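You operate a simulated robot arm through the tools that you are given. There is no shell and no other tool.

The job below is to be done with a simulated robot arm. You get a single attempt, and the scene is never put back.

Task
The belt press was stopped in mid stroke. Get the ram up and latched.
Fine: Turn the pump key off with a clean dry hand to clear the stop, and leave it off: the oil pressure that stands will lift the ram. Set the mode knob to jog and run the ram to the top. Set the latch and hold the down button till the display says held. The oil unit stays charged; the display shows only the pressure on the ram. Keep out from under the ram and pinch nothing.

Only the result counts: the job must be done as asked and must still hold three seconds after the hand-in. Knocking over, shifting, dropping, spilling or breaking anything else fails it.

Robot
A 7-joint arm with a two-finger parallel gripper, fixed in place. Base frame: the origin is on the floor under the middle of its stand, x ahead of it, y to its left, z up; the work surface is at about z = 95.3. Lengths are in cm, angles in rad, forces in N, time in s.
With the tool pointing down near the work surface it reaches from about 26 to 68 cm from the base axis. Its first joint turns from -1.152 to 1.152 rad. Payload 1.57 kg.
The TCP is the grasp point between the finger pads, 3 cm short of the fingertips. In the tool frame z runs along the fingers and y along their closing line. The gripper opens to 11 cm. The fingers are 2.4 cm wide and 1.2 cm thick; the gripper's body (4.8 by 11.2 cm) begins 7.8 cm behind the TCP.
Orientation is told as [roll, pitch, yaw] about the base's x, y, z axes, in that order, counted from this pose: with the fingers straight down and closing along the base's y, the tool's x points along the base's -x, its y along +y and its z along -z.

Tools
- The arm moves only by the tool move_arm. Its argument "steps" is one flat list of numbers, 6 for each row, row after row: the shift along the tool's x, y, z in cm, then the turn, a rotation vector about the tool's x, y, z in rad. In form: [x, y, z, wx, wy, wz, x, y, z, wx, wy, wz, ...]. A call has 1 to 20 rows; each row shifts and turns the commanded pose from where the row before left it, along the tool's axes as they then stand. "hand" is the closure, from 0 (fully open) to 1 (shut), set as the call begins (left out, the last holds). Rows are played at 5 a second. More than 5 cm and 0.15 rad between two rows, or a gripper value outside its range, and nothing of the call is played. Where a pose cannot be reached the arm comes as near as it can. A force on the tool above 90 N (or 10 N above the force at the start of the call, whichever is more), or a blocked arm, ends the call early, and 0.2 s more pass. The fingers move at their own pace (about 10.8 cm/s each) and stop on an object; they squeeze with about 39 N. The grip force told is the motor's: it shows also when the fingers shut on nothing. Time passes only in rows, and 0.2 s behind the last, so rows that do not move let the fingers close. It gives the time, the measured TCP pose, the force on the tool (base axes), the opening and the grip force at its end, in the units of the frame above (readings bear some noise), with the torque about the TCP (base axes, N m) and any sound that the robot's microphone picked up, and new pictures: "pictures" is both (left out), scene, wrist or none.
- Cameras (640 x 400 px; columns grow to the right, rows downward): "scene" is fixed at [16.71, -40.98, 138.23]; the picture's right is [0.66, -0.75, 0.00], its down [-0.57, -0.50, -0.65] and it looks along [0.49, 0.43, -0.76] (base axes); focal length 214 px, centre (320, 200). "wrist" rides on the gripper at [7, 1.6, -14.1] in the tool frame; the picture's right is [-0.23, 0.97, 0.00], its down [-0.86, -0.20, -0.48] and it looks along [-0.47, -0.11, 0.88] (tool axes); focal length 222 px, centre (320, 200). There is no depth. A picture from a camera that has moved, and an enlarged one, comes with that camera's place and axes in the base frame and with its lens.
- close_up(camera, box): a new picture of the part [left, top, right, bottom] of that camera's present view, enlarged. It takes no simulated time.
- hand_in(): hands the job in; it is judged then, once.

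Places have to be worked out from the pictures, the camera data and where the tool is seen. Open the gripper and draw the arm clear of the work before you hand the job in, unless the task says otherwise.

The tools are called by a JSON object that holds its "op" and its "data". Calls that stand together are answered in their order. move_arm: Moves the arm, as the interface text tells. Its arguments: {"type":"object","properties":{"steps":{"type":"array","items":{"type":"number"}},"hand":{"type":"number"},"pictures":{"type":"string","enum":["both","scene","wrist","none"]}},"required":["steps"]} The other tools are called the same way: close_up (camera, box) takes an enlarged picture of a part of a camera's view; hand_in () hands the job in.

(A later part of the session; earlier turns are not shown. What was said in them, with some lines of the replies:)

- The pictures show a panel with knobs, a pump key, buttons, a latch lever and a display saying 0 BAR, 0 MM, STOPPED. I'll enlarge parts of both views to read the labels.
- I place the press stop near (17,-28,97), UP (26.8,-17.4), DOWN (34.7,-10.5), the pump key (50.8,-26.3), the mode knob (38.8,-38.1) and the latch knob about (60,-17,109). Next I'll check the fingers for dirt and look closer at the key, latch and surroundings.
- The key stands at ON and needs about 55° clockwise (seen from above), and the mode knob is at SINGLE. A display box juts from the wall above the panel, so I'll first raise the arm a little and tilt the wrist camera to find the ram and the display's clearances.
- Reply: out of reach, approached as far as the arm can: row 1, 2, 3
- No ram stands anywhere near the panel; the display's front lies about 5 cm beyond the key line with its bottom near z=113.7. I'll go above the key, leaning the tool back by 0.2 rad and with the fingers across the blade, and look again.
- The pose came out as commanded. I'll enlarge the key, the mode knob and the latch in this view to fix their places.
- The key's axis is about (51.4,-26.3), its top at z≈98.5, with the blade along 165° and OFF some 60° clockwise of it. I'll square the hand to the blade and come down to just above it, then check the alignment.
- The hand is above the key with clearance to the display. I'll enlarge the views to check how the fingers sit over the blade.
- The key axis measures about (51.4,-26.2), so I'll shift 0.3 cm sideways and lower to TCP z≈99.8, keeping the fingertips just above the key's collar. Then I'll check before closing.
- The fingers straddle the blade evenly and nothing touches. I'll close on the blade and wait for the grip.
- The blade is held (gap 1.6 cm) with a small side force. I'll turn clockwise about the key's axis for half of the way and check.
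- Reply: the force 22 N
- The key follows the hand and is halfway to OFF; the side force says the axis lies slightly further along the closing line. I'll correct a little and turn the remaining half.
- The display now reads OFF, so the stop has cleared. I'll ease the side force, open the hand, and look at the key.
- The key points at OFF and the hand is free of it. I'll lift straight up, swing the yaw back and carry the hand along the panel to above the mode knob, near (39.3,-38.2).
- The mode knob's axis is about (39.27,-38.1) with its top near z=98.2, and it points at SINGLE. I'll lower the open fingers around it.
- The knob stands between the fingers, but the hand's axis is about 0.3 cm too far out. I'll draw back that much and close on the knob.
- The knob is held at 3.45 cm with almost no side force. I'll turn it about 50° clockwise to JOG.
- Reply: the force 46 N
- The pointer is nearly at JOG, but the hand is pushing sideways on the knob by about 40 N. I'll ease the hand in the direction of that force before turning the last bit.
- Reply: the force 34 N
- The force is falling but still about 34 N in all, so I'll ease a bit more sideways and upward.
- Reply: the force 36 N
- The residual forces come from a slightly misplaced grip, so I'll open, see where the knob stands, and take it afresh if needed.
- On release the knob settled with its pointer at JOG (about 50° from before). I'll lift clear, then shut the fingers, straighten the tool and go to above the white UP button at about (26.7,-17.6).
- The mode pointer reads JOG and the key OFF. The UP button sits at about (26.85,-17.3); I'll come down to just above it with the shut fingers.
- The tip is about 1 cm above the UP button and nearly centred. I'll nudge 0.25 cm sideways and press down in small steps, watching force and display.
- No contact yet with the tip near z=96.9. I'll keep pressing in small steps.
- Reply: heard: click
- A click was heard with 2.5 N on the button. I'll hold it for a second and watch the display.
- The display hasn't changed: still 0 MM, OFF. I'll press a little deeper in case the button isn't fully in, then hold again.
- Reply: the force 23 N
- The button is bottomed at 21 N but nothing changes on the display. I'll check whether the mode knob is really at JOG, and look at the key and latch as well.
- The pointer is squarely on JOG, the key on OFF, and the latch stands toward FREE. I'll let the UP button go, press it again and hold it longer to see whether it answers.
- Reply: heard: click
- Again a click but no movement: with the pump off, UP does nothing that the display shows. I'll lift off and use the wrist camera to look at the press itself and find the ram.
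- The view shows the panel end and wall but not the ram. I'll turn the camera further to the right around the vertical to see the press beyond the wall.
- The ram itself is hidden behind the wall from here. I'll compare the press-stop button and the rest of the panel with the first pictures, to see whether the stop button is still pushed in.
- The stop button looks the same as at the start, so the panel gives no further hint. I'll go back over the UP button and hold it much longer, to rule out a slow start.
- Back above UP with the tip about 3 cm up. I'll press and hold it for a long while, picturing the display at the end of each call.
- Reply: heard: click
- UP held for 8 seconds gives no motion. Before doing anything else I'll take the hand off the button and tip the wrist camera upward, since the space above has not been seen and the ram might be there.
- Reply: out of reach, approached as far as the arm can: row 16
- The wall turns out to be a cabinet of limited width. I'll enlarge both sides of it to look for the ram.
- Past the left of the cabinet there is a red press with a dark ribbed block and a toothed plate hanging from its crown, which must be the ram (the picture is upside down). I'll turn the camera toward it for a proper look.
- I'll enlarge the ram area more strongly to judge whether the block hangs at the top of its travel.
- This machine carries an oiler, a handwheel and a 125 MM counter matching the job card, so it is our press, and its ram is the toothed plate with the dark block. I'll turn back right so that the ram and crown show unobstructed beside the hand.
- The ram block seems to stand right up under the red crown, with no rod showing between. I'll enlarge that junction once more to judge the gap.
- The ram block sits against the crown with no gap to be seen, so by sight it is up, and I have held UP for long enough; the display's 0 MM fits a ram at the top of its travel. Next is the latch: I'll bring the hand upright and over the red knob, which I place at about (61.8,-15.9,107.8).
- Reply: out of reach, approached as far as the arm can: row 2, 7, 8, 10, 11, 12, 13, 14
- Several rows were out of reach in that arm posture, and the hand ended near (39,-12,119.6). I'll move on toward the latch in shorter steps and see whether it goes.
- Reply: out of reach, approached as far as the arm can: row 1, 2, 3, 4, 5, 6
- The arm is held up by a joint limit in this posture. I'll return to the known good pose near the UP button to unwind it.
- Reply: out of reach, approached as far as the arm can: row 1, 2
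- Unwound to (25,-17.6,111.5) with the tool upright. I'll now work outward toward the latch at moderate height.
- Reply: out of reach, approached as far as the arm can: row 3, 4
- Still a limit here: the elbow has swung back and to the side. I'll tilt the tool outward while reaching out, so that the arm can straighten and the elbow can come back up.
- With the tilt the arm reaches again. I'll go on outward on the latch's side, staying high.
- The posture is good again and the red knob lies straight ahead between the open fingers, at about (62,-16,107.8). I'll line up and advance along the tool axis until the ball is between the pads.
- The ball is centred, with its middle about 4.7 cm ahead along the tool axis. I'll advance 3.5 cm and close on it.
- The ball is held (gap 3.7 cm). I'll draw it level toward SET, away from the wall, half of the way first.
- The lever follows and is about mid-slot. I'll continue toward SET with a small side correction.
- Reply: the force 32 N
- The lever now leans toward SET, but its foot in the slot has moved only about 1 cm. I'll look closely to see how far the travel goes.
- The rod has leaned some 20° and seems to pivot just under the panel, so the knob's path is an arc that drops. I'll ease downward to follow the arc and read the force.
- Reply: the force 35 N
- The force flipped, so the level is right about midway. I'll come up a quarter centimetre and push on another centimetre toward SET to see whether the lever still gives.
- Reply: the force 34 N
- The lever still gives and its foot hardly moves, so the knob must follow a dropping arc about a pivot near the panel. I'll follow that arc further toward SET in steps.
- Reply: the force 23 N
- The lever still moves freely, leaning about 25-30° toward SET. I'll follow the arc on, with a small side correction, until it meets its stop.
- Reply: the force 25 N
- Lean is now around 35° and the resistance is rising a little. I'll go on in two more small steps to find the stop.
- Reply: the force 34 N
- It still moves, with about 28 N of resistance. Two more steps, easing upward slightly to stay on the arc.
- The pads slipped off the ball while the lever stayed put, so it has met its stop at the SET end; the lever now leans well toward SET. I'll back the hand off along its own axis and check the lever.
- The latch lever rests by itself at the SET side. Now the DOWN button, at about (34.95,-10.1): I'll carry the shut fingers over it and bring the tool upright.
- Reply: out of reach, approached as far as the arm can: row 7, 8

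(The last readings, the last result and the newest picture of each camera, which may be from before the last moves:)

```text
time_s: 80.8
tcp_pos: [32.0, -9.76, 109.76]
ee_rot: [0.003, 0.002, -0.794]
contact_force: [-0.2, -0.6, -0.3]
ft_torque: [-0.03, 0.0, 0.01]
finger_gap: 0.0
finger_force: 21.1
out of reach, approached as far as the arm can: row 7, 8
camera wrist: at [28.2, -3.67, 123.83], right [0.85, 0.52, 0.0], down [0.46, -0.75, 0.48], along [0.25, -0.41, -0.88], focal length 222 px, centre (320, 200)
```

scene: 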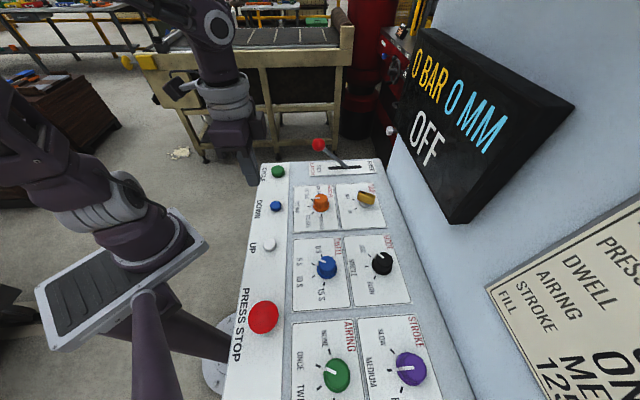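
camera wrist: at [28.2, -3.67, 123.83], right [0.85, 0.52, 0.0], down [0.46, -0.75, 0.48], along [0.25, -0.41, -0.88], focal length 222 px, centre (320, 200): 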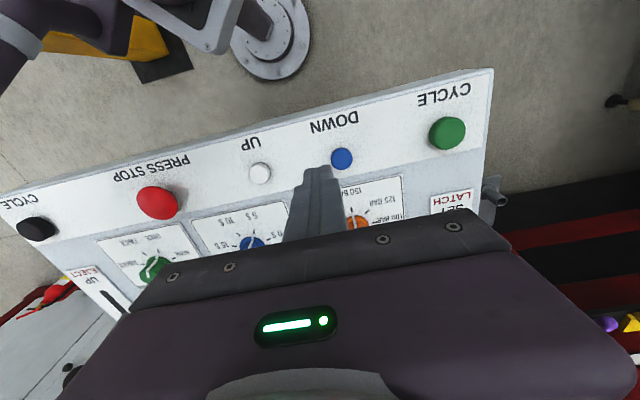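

The tool is upright at (32,-9.8,109.8), a bit short. The DOWN button measures (35.1,-10.0); I'll descend toward it and see if it is within reach.

{"op": "move_arm", "data": {"steps": [0, 0, 2.6, 0, 0, 0, -0.77, 0.667, 2.0, 0, 0, 0, -0.77, 0.667, 1.7, 0, 0, 0, -0.78, 0.667, 1.5, 0, 0, 0, 0, 0, 0, 0, 0, 0], "hand": 1}}

{"op": "close_up", "data": {"camera": "wrist", "box": [240, 80, 400, 220]}}

{"op": "close_up", "data": {"camera": "scene", "box": [220, 150, 320, 230]}}

```text
time_s: 82.0
tcp_pos: [29.99, -9.36, 106.19]
ee_rot: [0.002, 0.001, -0.795]
contact_force: [0.2, 0.2, -0.1]
ft_torque: [0.0, 0.0, 0.03]
finger_gap: 0.03
finger_force: 21.3
out of reach, approached as far as the arm can: row 1, 2, 3, 4
camera wrist: at [26.23, -3.27, 120.35], right [0.85, 0.52, 0.0], down [0.46, -0.75, 0.48], along [0.25, -0.41, -0.88], focal length 222 px, centre (320, 200)
```

scene: 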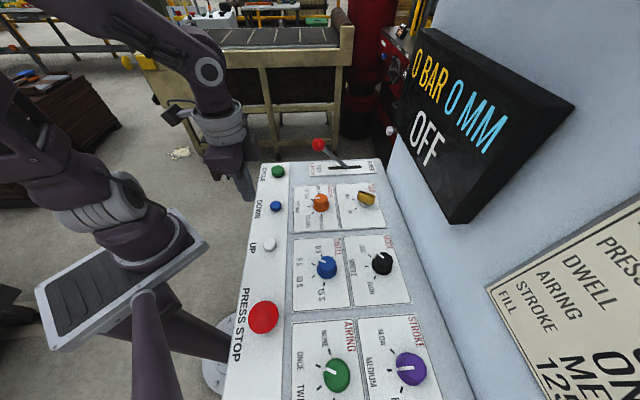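
wrist: 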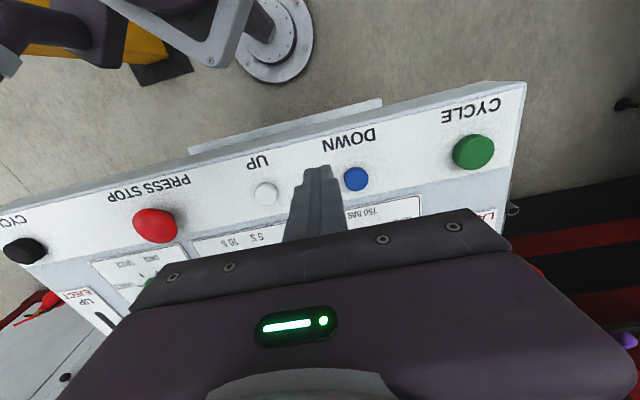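

```text
2.86 times, centred on (320, 150) of wrist
camera zoom: at [26.23, -3.27, 120.35], right [0.85, 0.52, 0.0], down [0.46, -0.75, 0.48], along [0.25, -0.41, -0.88], focal length 635 px, centre (320, 343)
```

zoom: 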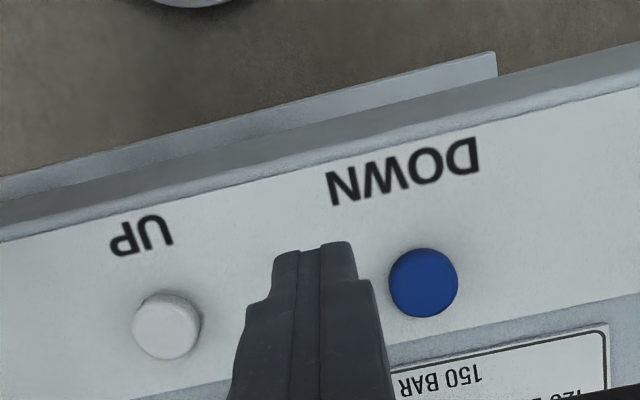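

```text
5.00 times, centred on (270, 190) of scene
camera zoom: at [16.71, -40.98, 138.23], right [0.66, -0.75, 0.0], down [-0.57, -0.5, -0.65], along [0.49, 0.43, -0.76], focal length 1072 px, centre (570, 250)
```

zoom: 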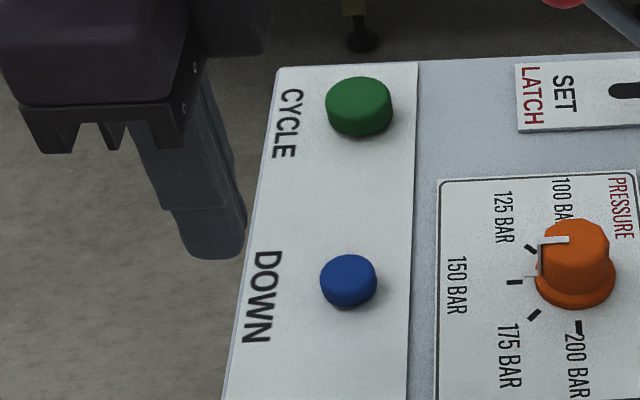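

With the tool upright the arm runs into a limit here and slid back. It works with the tool tilted outward, so I'll tilt 0.4 rad and press DOWN with the lower edge of the shut fingertips, which then lies right below the TCP.

{"op": "move_arm", "data": {"steps": [0, 0, -0.5, 0, -0.133, 0, 0, 0, -0.5, 0, -0.133, 0, 0, 0, 0, 0, -0.134, 0, -1.23, 1.05, 0.52, 0, 0, 0, -1.23, 1.05, 0.52, 0, 0, 0, -1.23, 1.05, 0.52, 0, 0, 0, 0, 0, 0, 0, 0, 0], "hand": 1}}

```text
time_s: 83.6
tcp_pos: [35.0, -9.94, 107.22]
ee_rot: [0.002, -0.4, -0.796]
contact_force: [-0.5, -0.4, -0.2]
ft_torque: [0.01, -0.01, 0.02]
finger_gap: 0.0
finger_force: 21.2
camera wrist: at [27.64, -0.31, 117.49], right [0.84, 0.53, 0.09], down [0.28, -0.57, 0.77], along [0.46, -0.63, -0.63], focal length 222 px, centre (320, 200)
```

scene: 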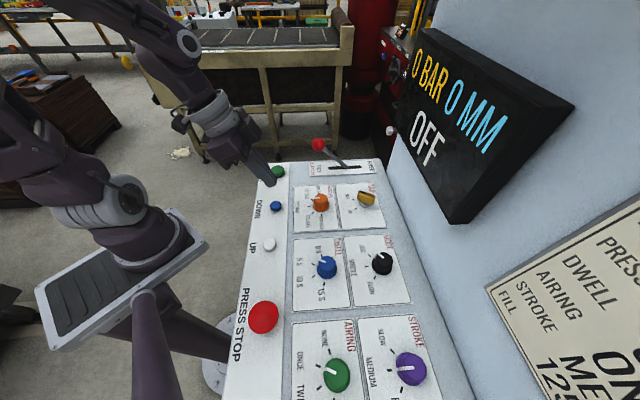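
wrist: 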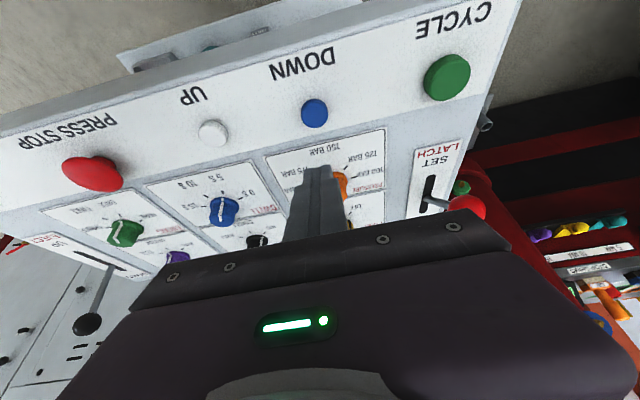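

The hand is over DOWN at (35,-9.9,107) with the tilt. Something like a tray shows beyond the console's front edge; I'll enlarge it before pressing.

{"op": "close_up", "data": {"camera": "wrist", "box": [100, 0, 360, 110]}}

{"op": "close_up", "data": {"camera": "wrist", "box": [0, 230, 140, 400]}}

{"op": "close_up", "data": {"camera": "scene", "box": [220, 140, 340, 240]}}

```text
2.46 times, centred on (230, 55) of wrist
camera zoom: at [27.64, -0.31, 117.49], right [0.84, 0.53, 0.09], down [0.28, -0.57, 0.77], along [0.46, -0.63, -0.63], focal length 547 px, centre (542, 557)
```

zoom: 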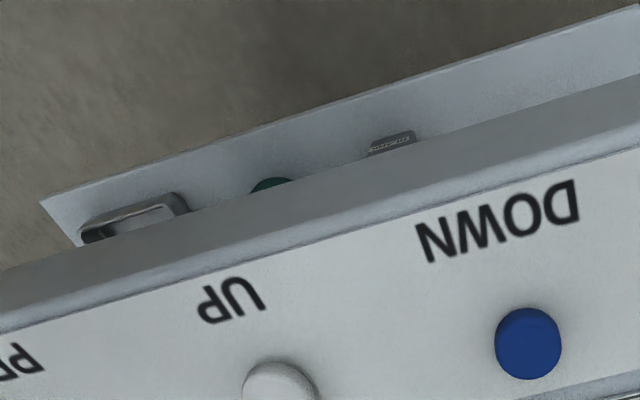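

```text
2.35 times, centred on (70, 315) of wrist
camera zoom: at [27.64, -0.31, 117.49], right [0.84, 0.53, 0.09], down [0.28, -0.57, 0.77], along [0.46, -0.63, -0.63], focal length 523 px, centre (908, -71)
```

zoom: 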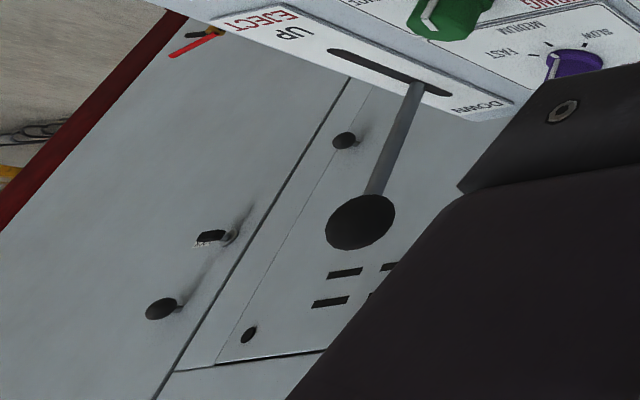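

```text
4.00 times, centred on (280, 190) of scene
camera zoom: at [16.71, -40.98, 138.23], right [0.66, -0.75, 0.0], down [-0.57, -0.5, -0.65], along [0.49, 0.43, -0.76], focal length 858 px, centre (480, 240)
```

zoom: 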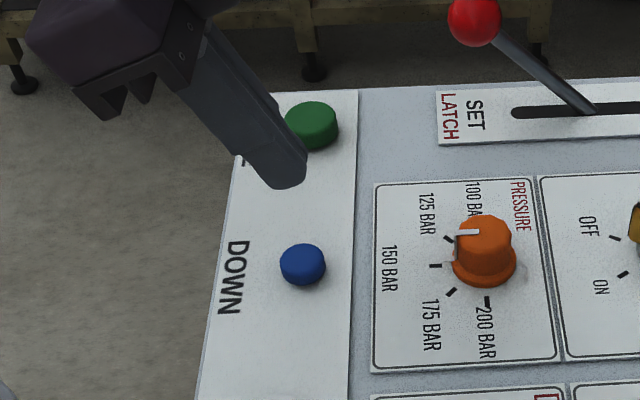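

Below the console there is only a cabinet front with a handle and lamp. I'll lower the fingertip to just above the DOWN button.

{"op": "move_arm", "data": {"steps": [0.869, 0, 2.06, 0, 0, 0, 0.869, 0, 2.06, 0, 0, 0, 0.8, 0, 1.9, 0, 0, 0, 0, 0, 0, 0, 0, 0], "hand": 1}}

{"op": "close_up", "data": {"camera": "scene", "box": [230, 170, 320, 240]}}

{"op": "close_up", "data": {"camera": "wrist", "box": [240, 80, 400, 220]}}

```text
time_s: 84.6
tcp_pos: [35.19, -10.14, 101.18]
ee_rot: [0.003, -0.4, -0.794]
contact_force: [0.2, 0.4, -0.1]
ft_torque: [0.03, 0.0, -0.03]
finger_gap: 0.03
finger_force: 21.2
out of reach, approached as far as the arm can: row 2
camera wrist: at [27.87, -0.39, 111.43], right [0.84, 0.53, 0.09], down [0.28, -0.57, 0.77], along [0.46, -0.62, -0.63], focal length 222 px, centre (320, 200)
```

scene: 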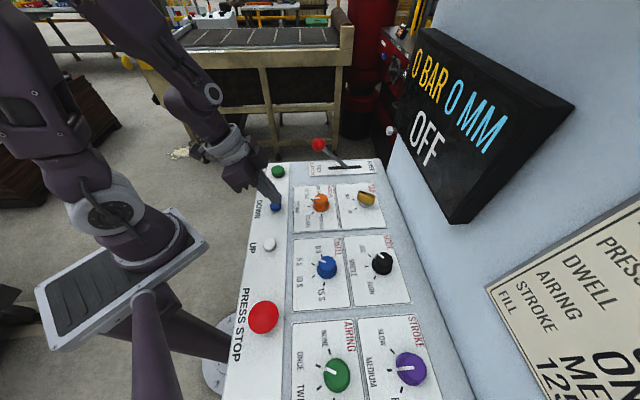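
wrist: 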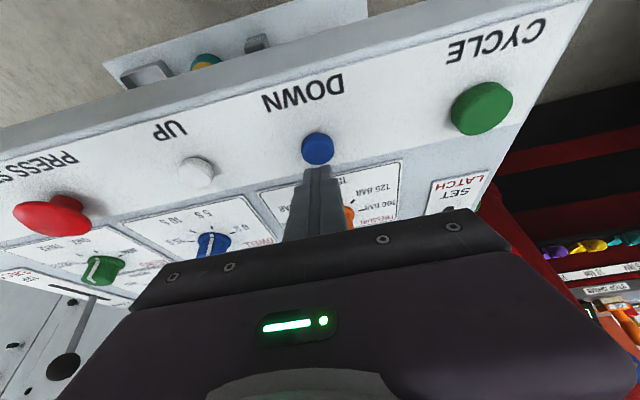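

```text
5.71 times, centred on (275, 205) of scene
camera zoom: at [16.71, -40.98, 138.23], right [0.66, -0.75, 0.0], down [-0.57, -0.5, -0.65], along [0.49, 0.43, -0.76], focal length 1226 px, centre (577, 171)
```

zoom: 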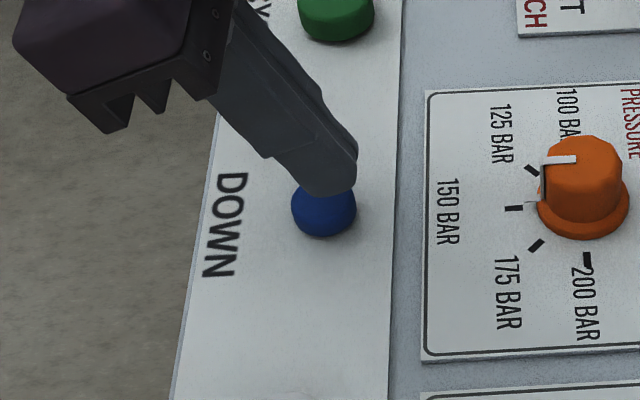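

```text
2.86 times, centred on (320, 150) of wrist
camera zoom: at [27.87, -0.39, 111.43], right [0.84, 0.53, 0.09], down [0.28, -0.57, 0.77], along [0.46, -0.62, -0.63], focal length 635 px, centre (320, 343)
```

zoom: 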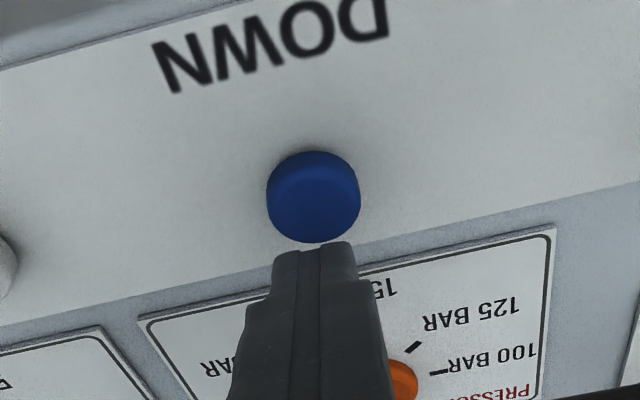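

The tip is just above the DOWN button, about 0.4 cm too far out. I'll shift back and press down in small steps, watching for the click and the display.

{"op": "move_arm", "data": {"steps": [0.368, 0, -0.156, 0, 0, 0, 0.195, 0, 0.46, 0, 0, 0, 0.195, 0, 0.46, 0, 0, 0, 0.117, 0, 0.276, 0, 0, 0], "hand": 1, "pictures": "scene"}}

{"op": "close_up", "data": {"camera": "scene", "box": [230, 170, 320, 240]}}

```text
time_s: 85.6
tcp_pos: [34.79, -9.67, 99.82]
ee_rot: [-0.001, -0.4, -0.792]
contact_force: [-0.2, -0.4, 1.4]
ft_torque: [-0.03, 0.03, -0.03]
finger_gap: 0.0
finger_force: 21.7
```

scene: 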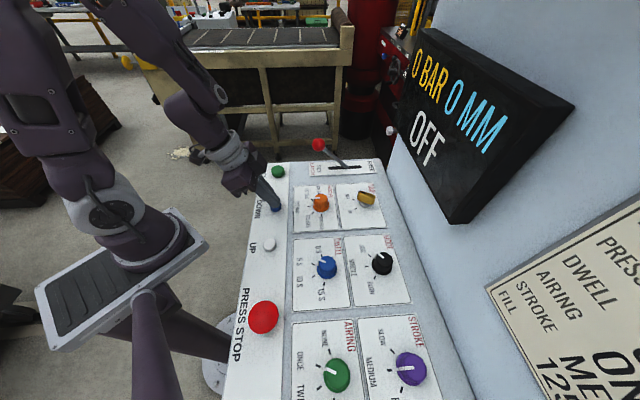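

```text
5.71 times, centred on (275, 205) of scene
camera zoom: at [16.71, -40.98, 138.23], right [0.66, -0.75, 0.0], down [-0.57, -0.5, -0.65], along [0.49, 0.43, -0.76], focal length 1226 px, centre (577, 171)
```

zoom: 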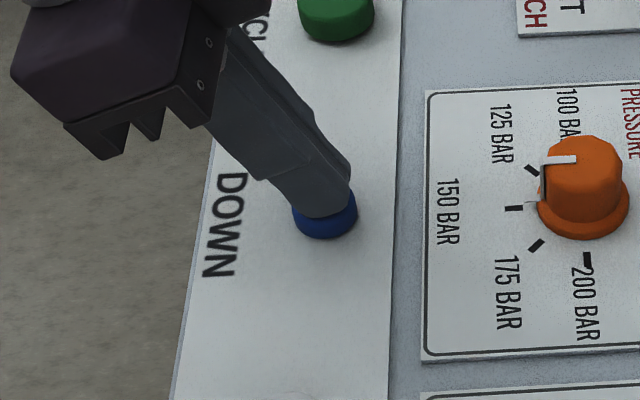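

Light contact at 1.4 N, no click yet. I'll press a little further and check the display straight away.

{"op": "move_arm", "data": {"steps": [0.058, 0, 0.138, 0, 0, 0, 0.058, 0, 0.138, 0, 0, 0], "hand": 1, "pictures": "scene"}}

```text
time_s: 86.2
tcp_pos: [34.68, -9.79, 99.58]
ee_rot: [0.001, -0.4, -0.795]
contact_force: [-0.8, -1.4, 2.4]
ft_torque: [-0.04, 0.01, -0.01]
finger_gap: 0.0
finger_force: 21.8
heard: click
```

scene: 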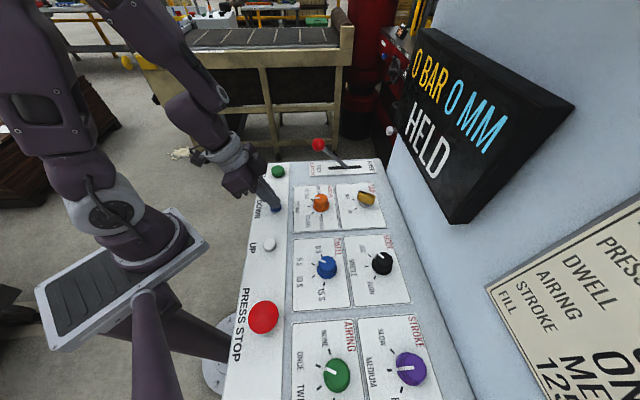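

The display says HELD. I'll hold DOWN a second more to be sure it stays, then release.

{"op": "move_arm", "data": {"steps": [0, 0, 0, 0, 0, 0, 0, 0, 0, 0, 0, 0, 0, 0, 0, 0, 0, 0, 0, 0, 0, 0, 0, 0], "hand": 1, "pictures": "scene"}}

{"op": "move_arm", "data": {"steps": [-0.39, 0, -0.92, 0, 0, 0, -0.78, 0, -1.84, 0, 0, 0, -0.78, 0, -1.84, 0, 0, 0, 0, 0, 0, 0, 0, 0, 0, 0, 0, 0, 0, 0], "hand": 1, "pictures": "scene"}}

{"op": "close_up", "data": {"camera": "scene", "box": [290, 20, 580, 230]}}

```text
time_s: 87.2
tcp_pos: [34.74, -9.76, 99.44]
ee_rot: [0.001, -0.4, -0.796]
contact_force: [0.4, -0.6, 2.7]
ft_torque: [-0.03, -0.02, -0.02]
finger_gap: 0.0
finger_force: 21.1
```

scene: 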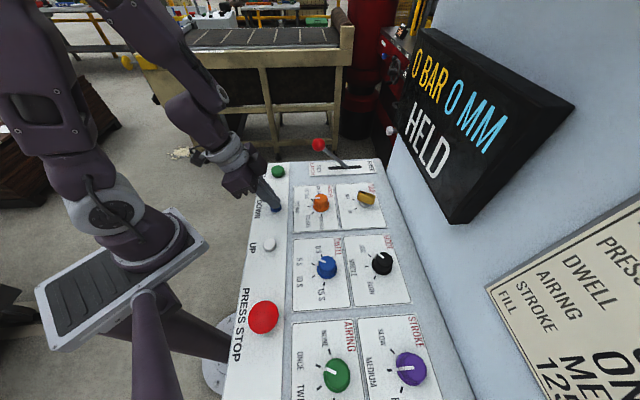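

```text
time_s: 88.4
tcp_pos: [34.69, -9.72, 104.69]
ee_rot: [0.002, -0.401, -0.795]
contact_force: [-0.7, -0.9, 1.2]
ft_torque: [0.01, 0.0, 0.02]
finger_gap: 0.0
finger_force: 21.6
```

scene: 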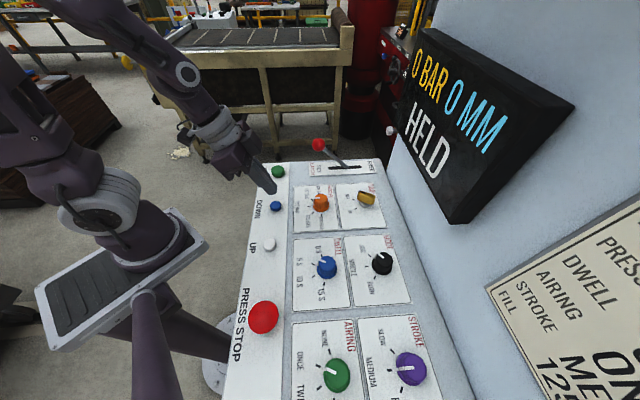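

```text
1.90 times, centred on (435, 125) of scene
camera zoom: at [16.71, -40.98, 138.23], right [0.66, -0.75, 0.0], down [-0.57, -0.5, -0.65], along [0.49, 0.43, -0.76], focal length 408 px, centre (101, 343)
```

zoom: 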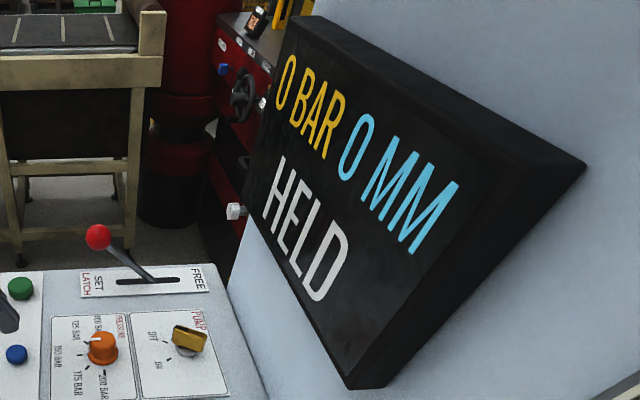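

HELD stays on after release, the key is at OFF, the latch at SET and the mode at JOG. I'll lift the arm clear of the console and open the hand.

{"op": "move_arm", "data": {"steps": [-1.4, 0, -3.3, 0, 0, 0, -1.4, 0, -3.3, 0, 0, 0, -1.0, 0, -3.3, 0, 0, 0, 0, 0, -2, 0, 0, 0, 0, 0, -2, 0, 0, 0, 0, 0, 0, 0, 0, 0], "hand": 1, "pictures": "scene"}}

{"op": "move_arm", "data": {"steps": [0, 0, 0, 0, 0, 0, 0, 0, 0, 0, 0, 0, 0, 0, 0, 0, 0, 0, 0, 0, 0, 0, 0, 0], "hand": 0}}

{"op": "close_up", "data": {"camera": "scene", "box": [230, 140, 450, 400]}}

{"op": "close_up", "data": {"camera": "wrist", "box": [0, 0, 640, 230]}}

```text
time_s: 89.8
tcp_pos: [33.37, -8.46, 118.76]
ee_rot: [0.001, -0.399, -0.796]
contact_force: [0.7, 0.2, -0.3]
ft_torque: [-0.02, -0.01, 0.03]
finger_gap: 0.0
finger_force: 21.0
```

scene: 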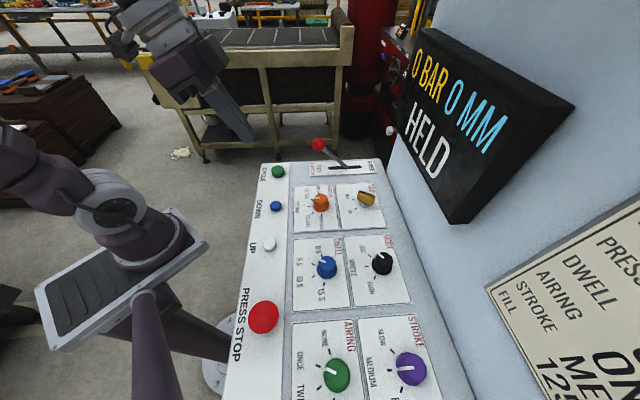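

```text
time_s: 90.8
tcp_pos: [33.37, -8.38, 118.84]
ee_rot: [0.002, -0.4, -0.796]
contact_force: [-0.1, 0.9, 0.1]
ft_torque: [0.03, 0.0, 0.0]
finger_gap: 10.99
finger_force: 0.0
camera wrist: at [26.1, 1.19, 128.98], right [0.84, 0.53, 0.09], down [0.28, -0.57, 0.77], along [0.46, -0.63, -0.63], focal length 222 px, centre (320, 200)
```

scene: 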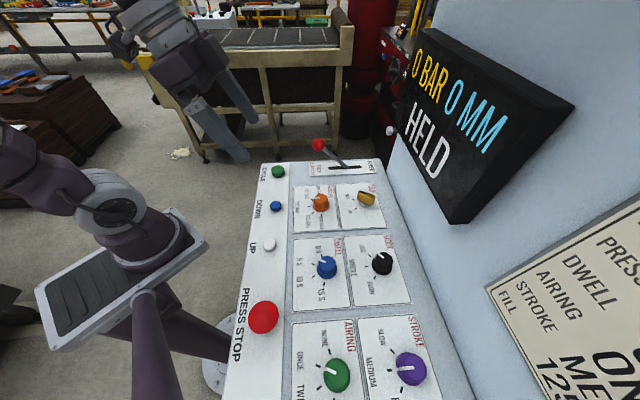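
wrist: 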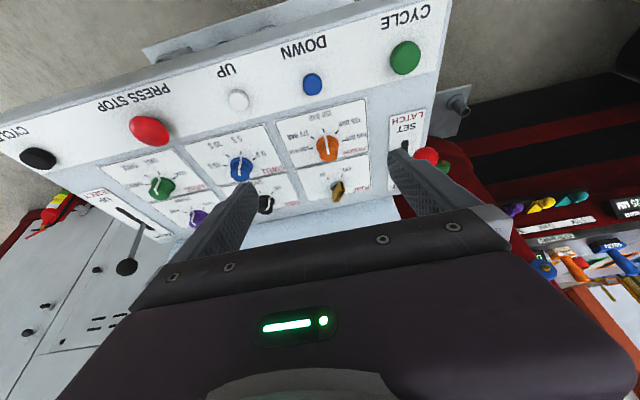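

```text
1.54 times, centred on (340, 270) of scene
camera zoom: at [16.71, -40.98, 138.23], right [0.66, -0.75, 0.0], down [-0.57, -0.5, -0.65], along [0.49, 0.43, -0.76], focal length 330 px, centre (289, 92)
```

zoom: 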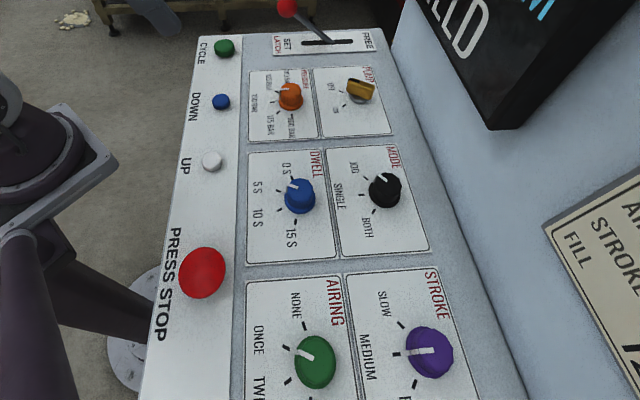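

```text
1.00 times, centred on (320, 115) of wrist (not enlarged: the box is as wide or as high as the picture)
camera zoom: at [26.1, 1.19, 128.98], right [0.84, 0.53, 0.09], down [0.28, -0.57, 0.77], along [0.46, -0.63, -0.63], focal length 222 px, centre (320, 285)
```

zoom: 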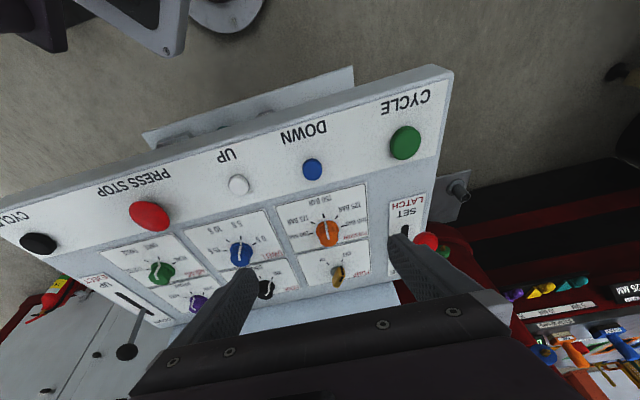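

The display still reads HELD more than three seconds after release. The key is at OFF, the mode at JOG and the latch at SET, the other controls stand as they were, and the open hand is well above the panel. I hand the job in.

{"op": "hand_in", "data": {}}

```text
The job is handed in.
```

The ram is latched: the display reads HELD, and it stayed on for more than three seconds after I let go of the down button. One thing I could not confirm is whether the ram actually moved when I held UP.

- **Pump key:** I turned it off first, before touching anything else. The display went from STOPPED to OFF, and the key is still off.
- **Mode knob:** It is set to JOG.
- **Running the ram up:** I held UP three times, about 14 seconds in all. The display read 0 MM from start to finish, so it showed no movement.
- **Is it at the top?** Through the wrist camera the ram sat hard up under the press crown, with no gap I could see. I took that, and then HELD, as the sign it was at the top.
- **Latch:** I pulled the lever to its stop on the SET side, and it stays there by itself. My grip slipped off the knob when the lever reached the stop; the lever did not move.
- **Down button:** HELD came up as soon as the button clicked in. I held it about a second longer and then released it.

Nothing else was touched, and the other knobs look as they did at the start. The hand stayed well away from the ram. It is now open and about 20 cm above the panel.
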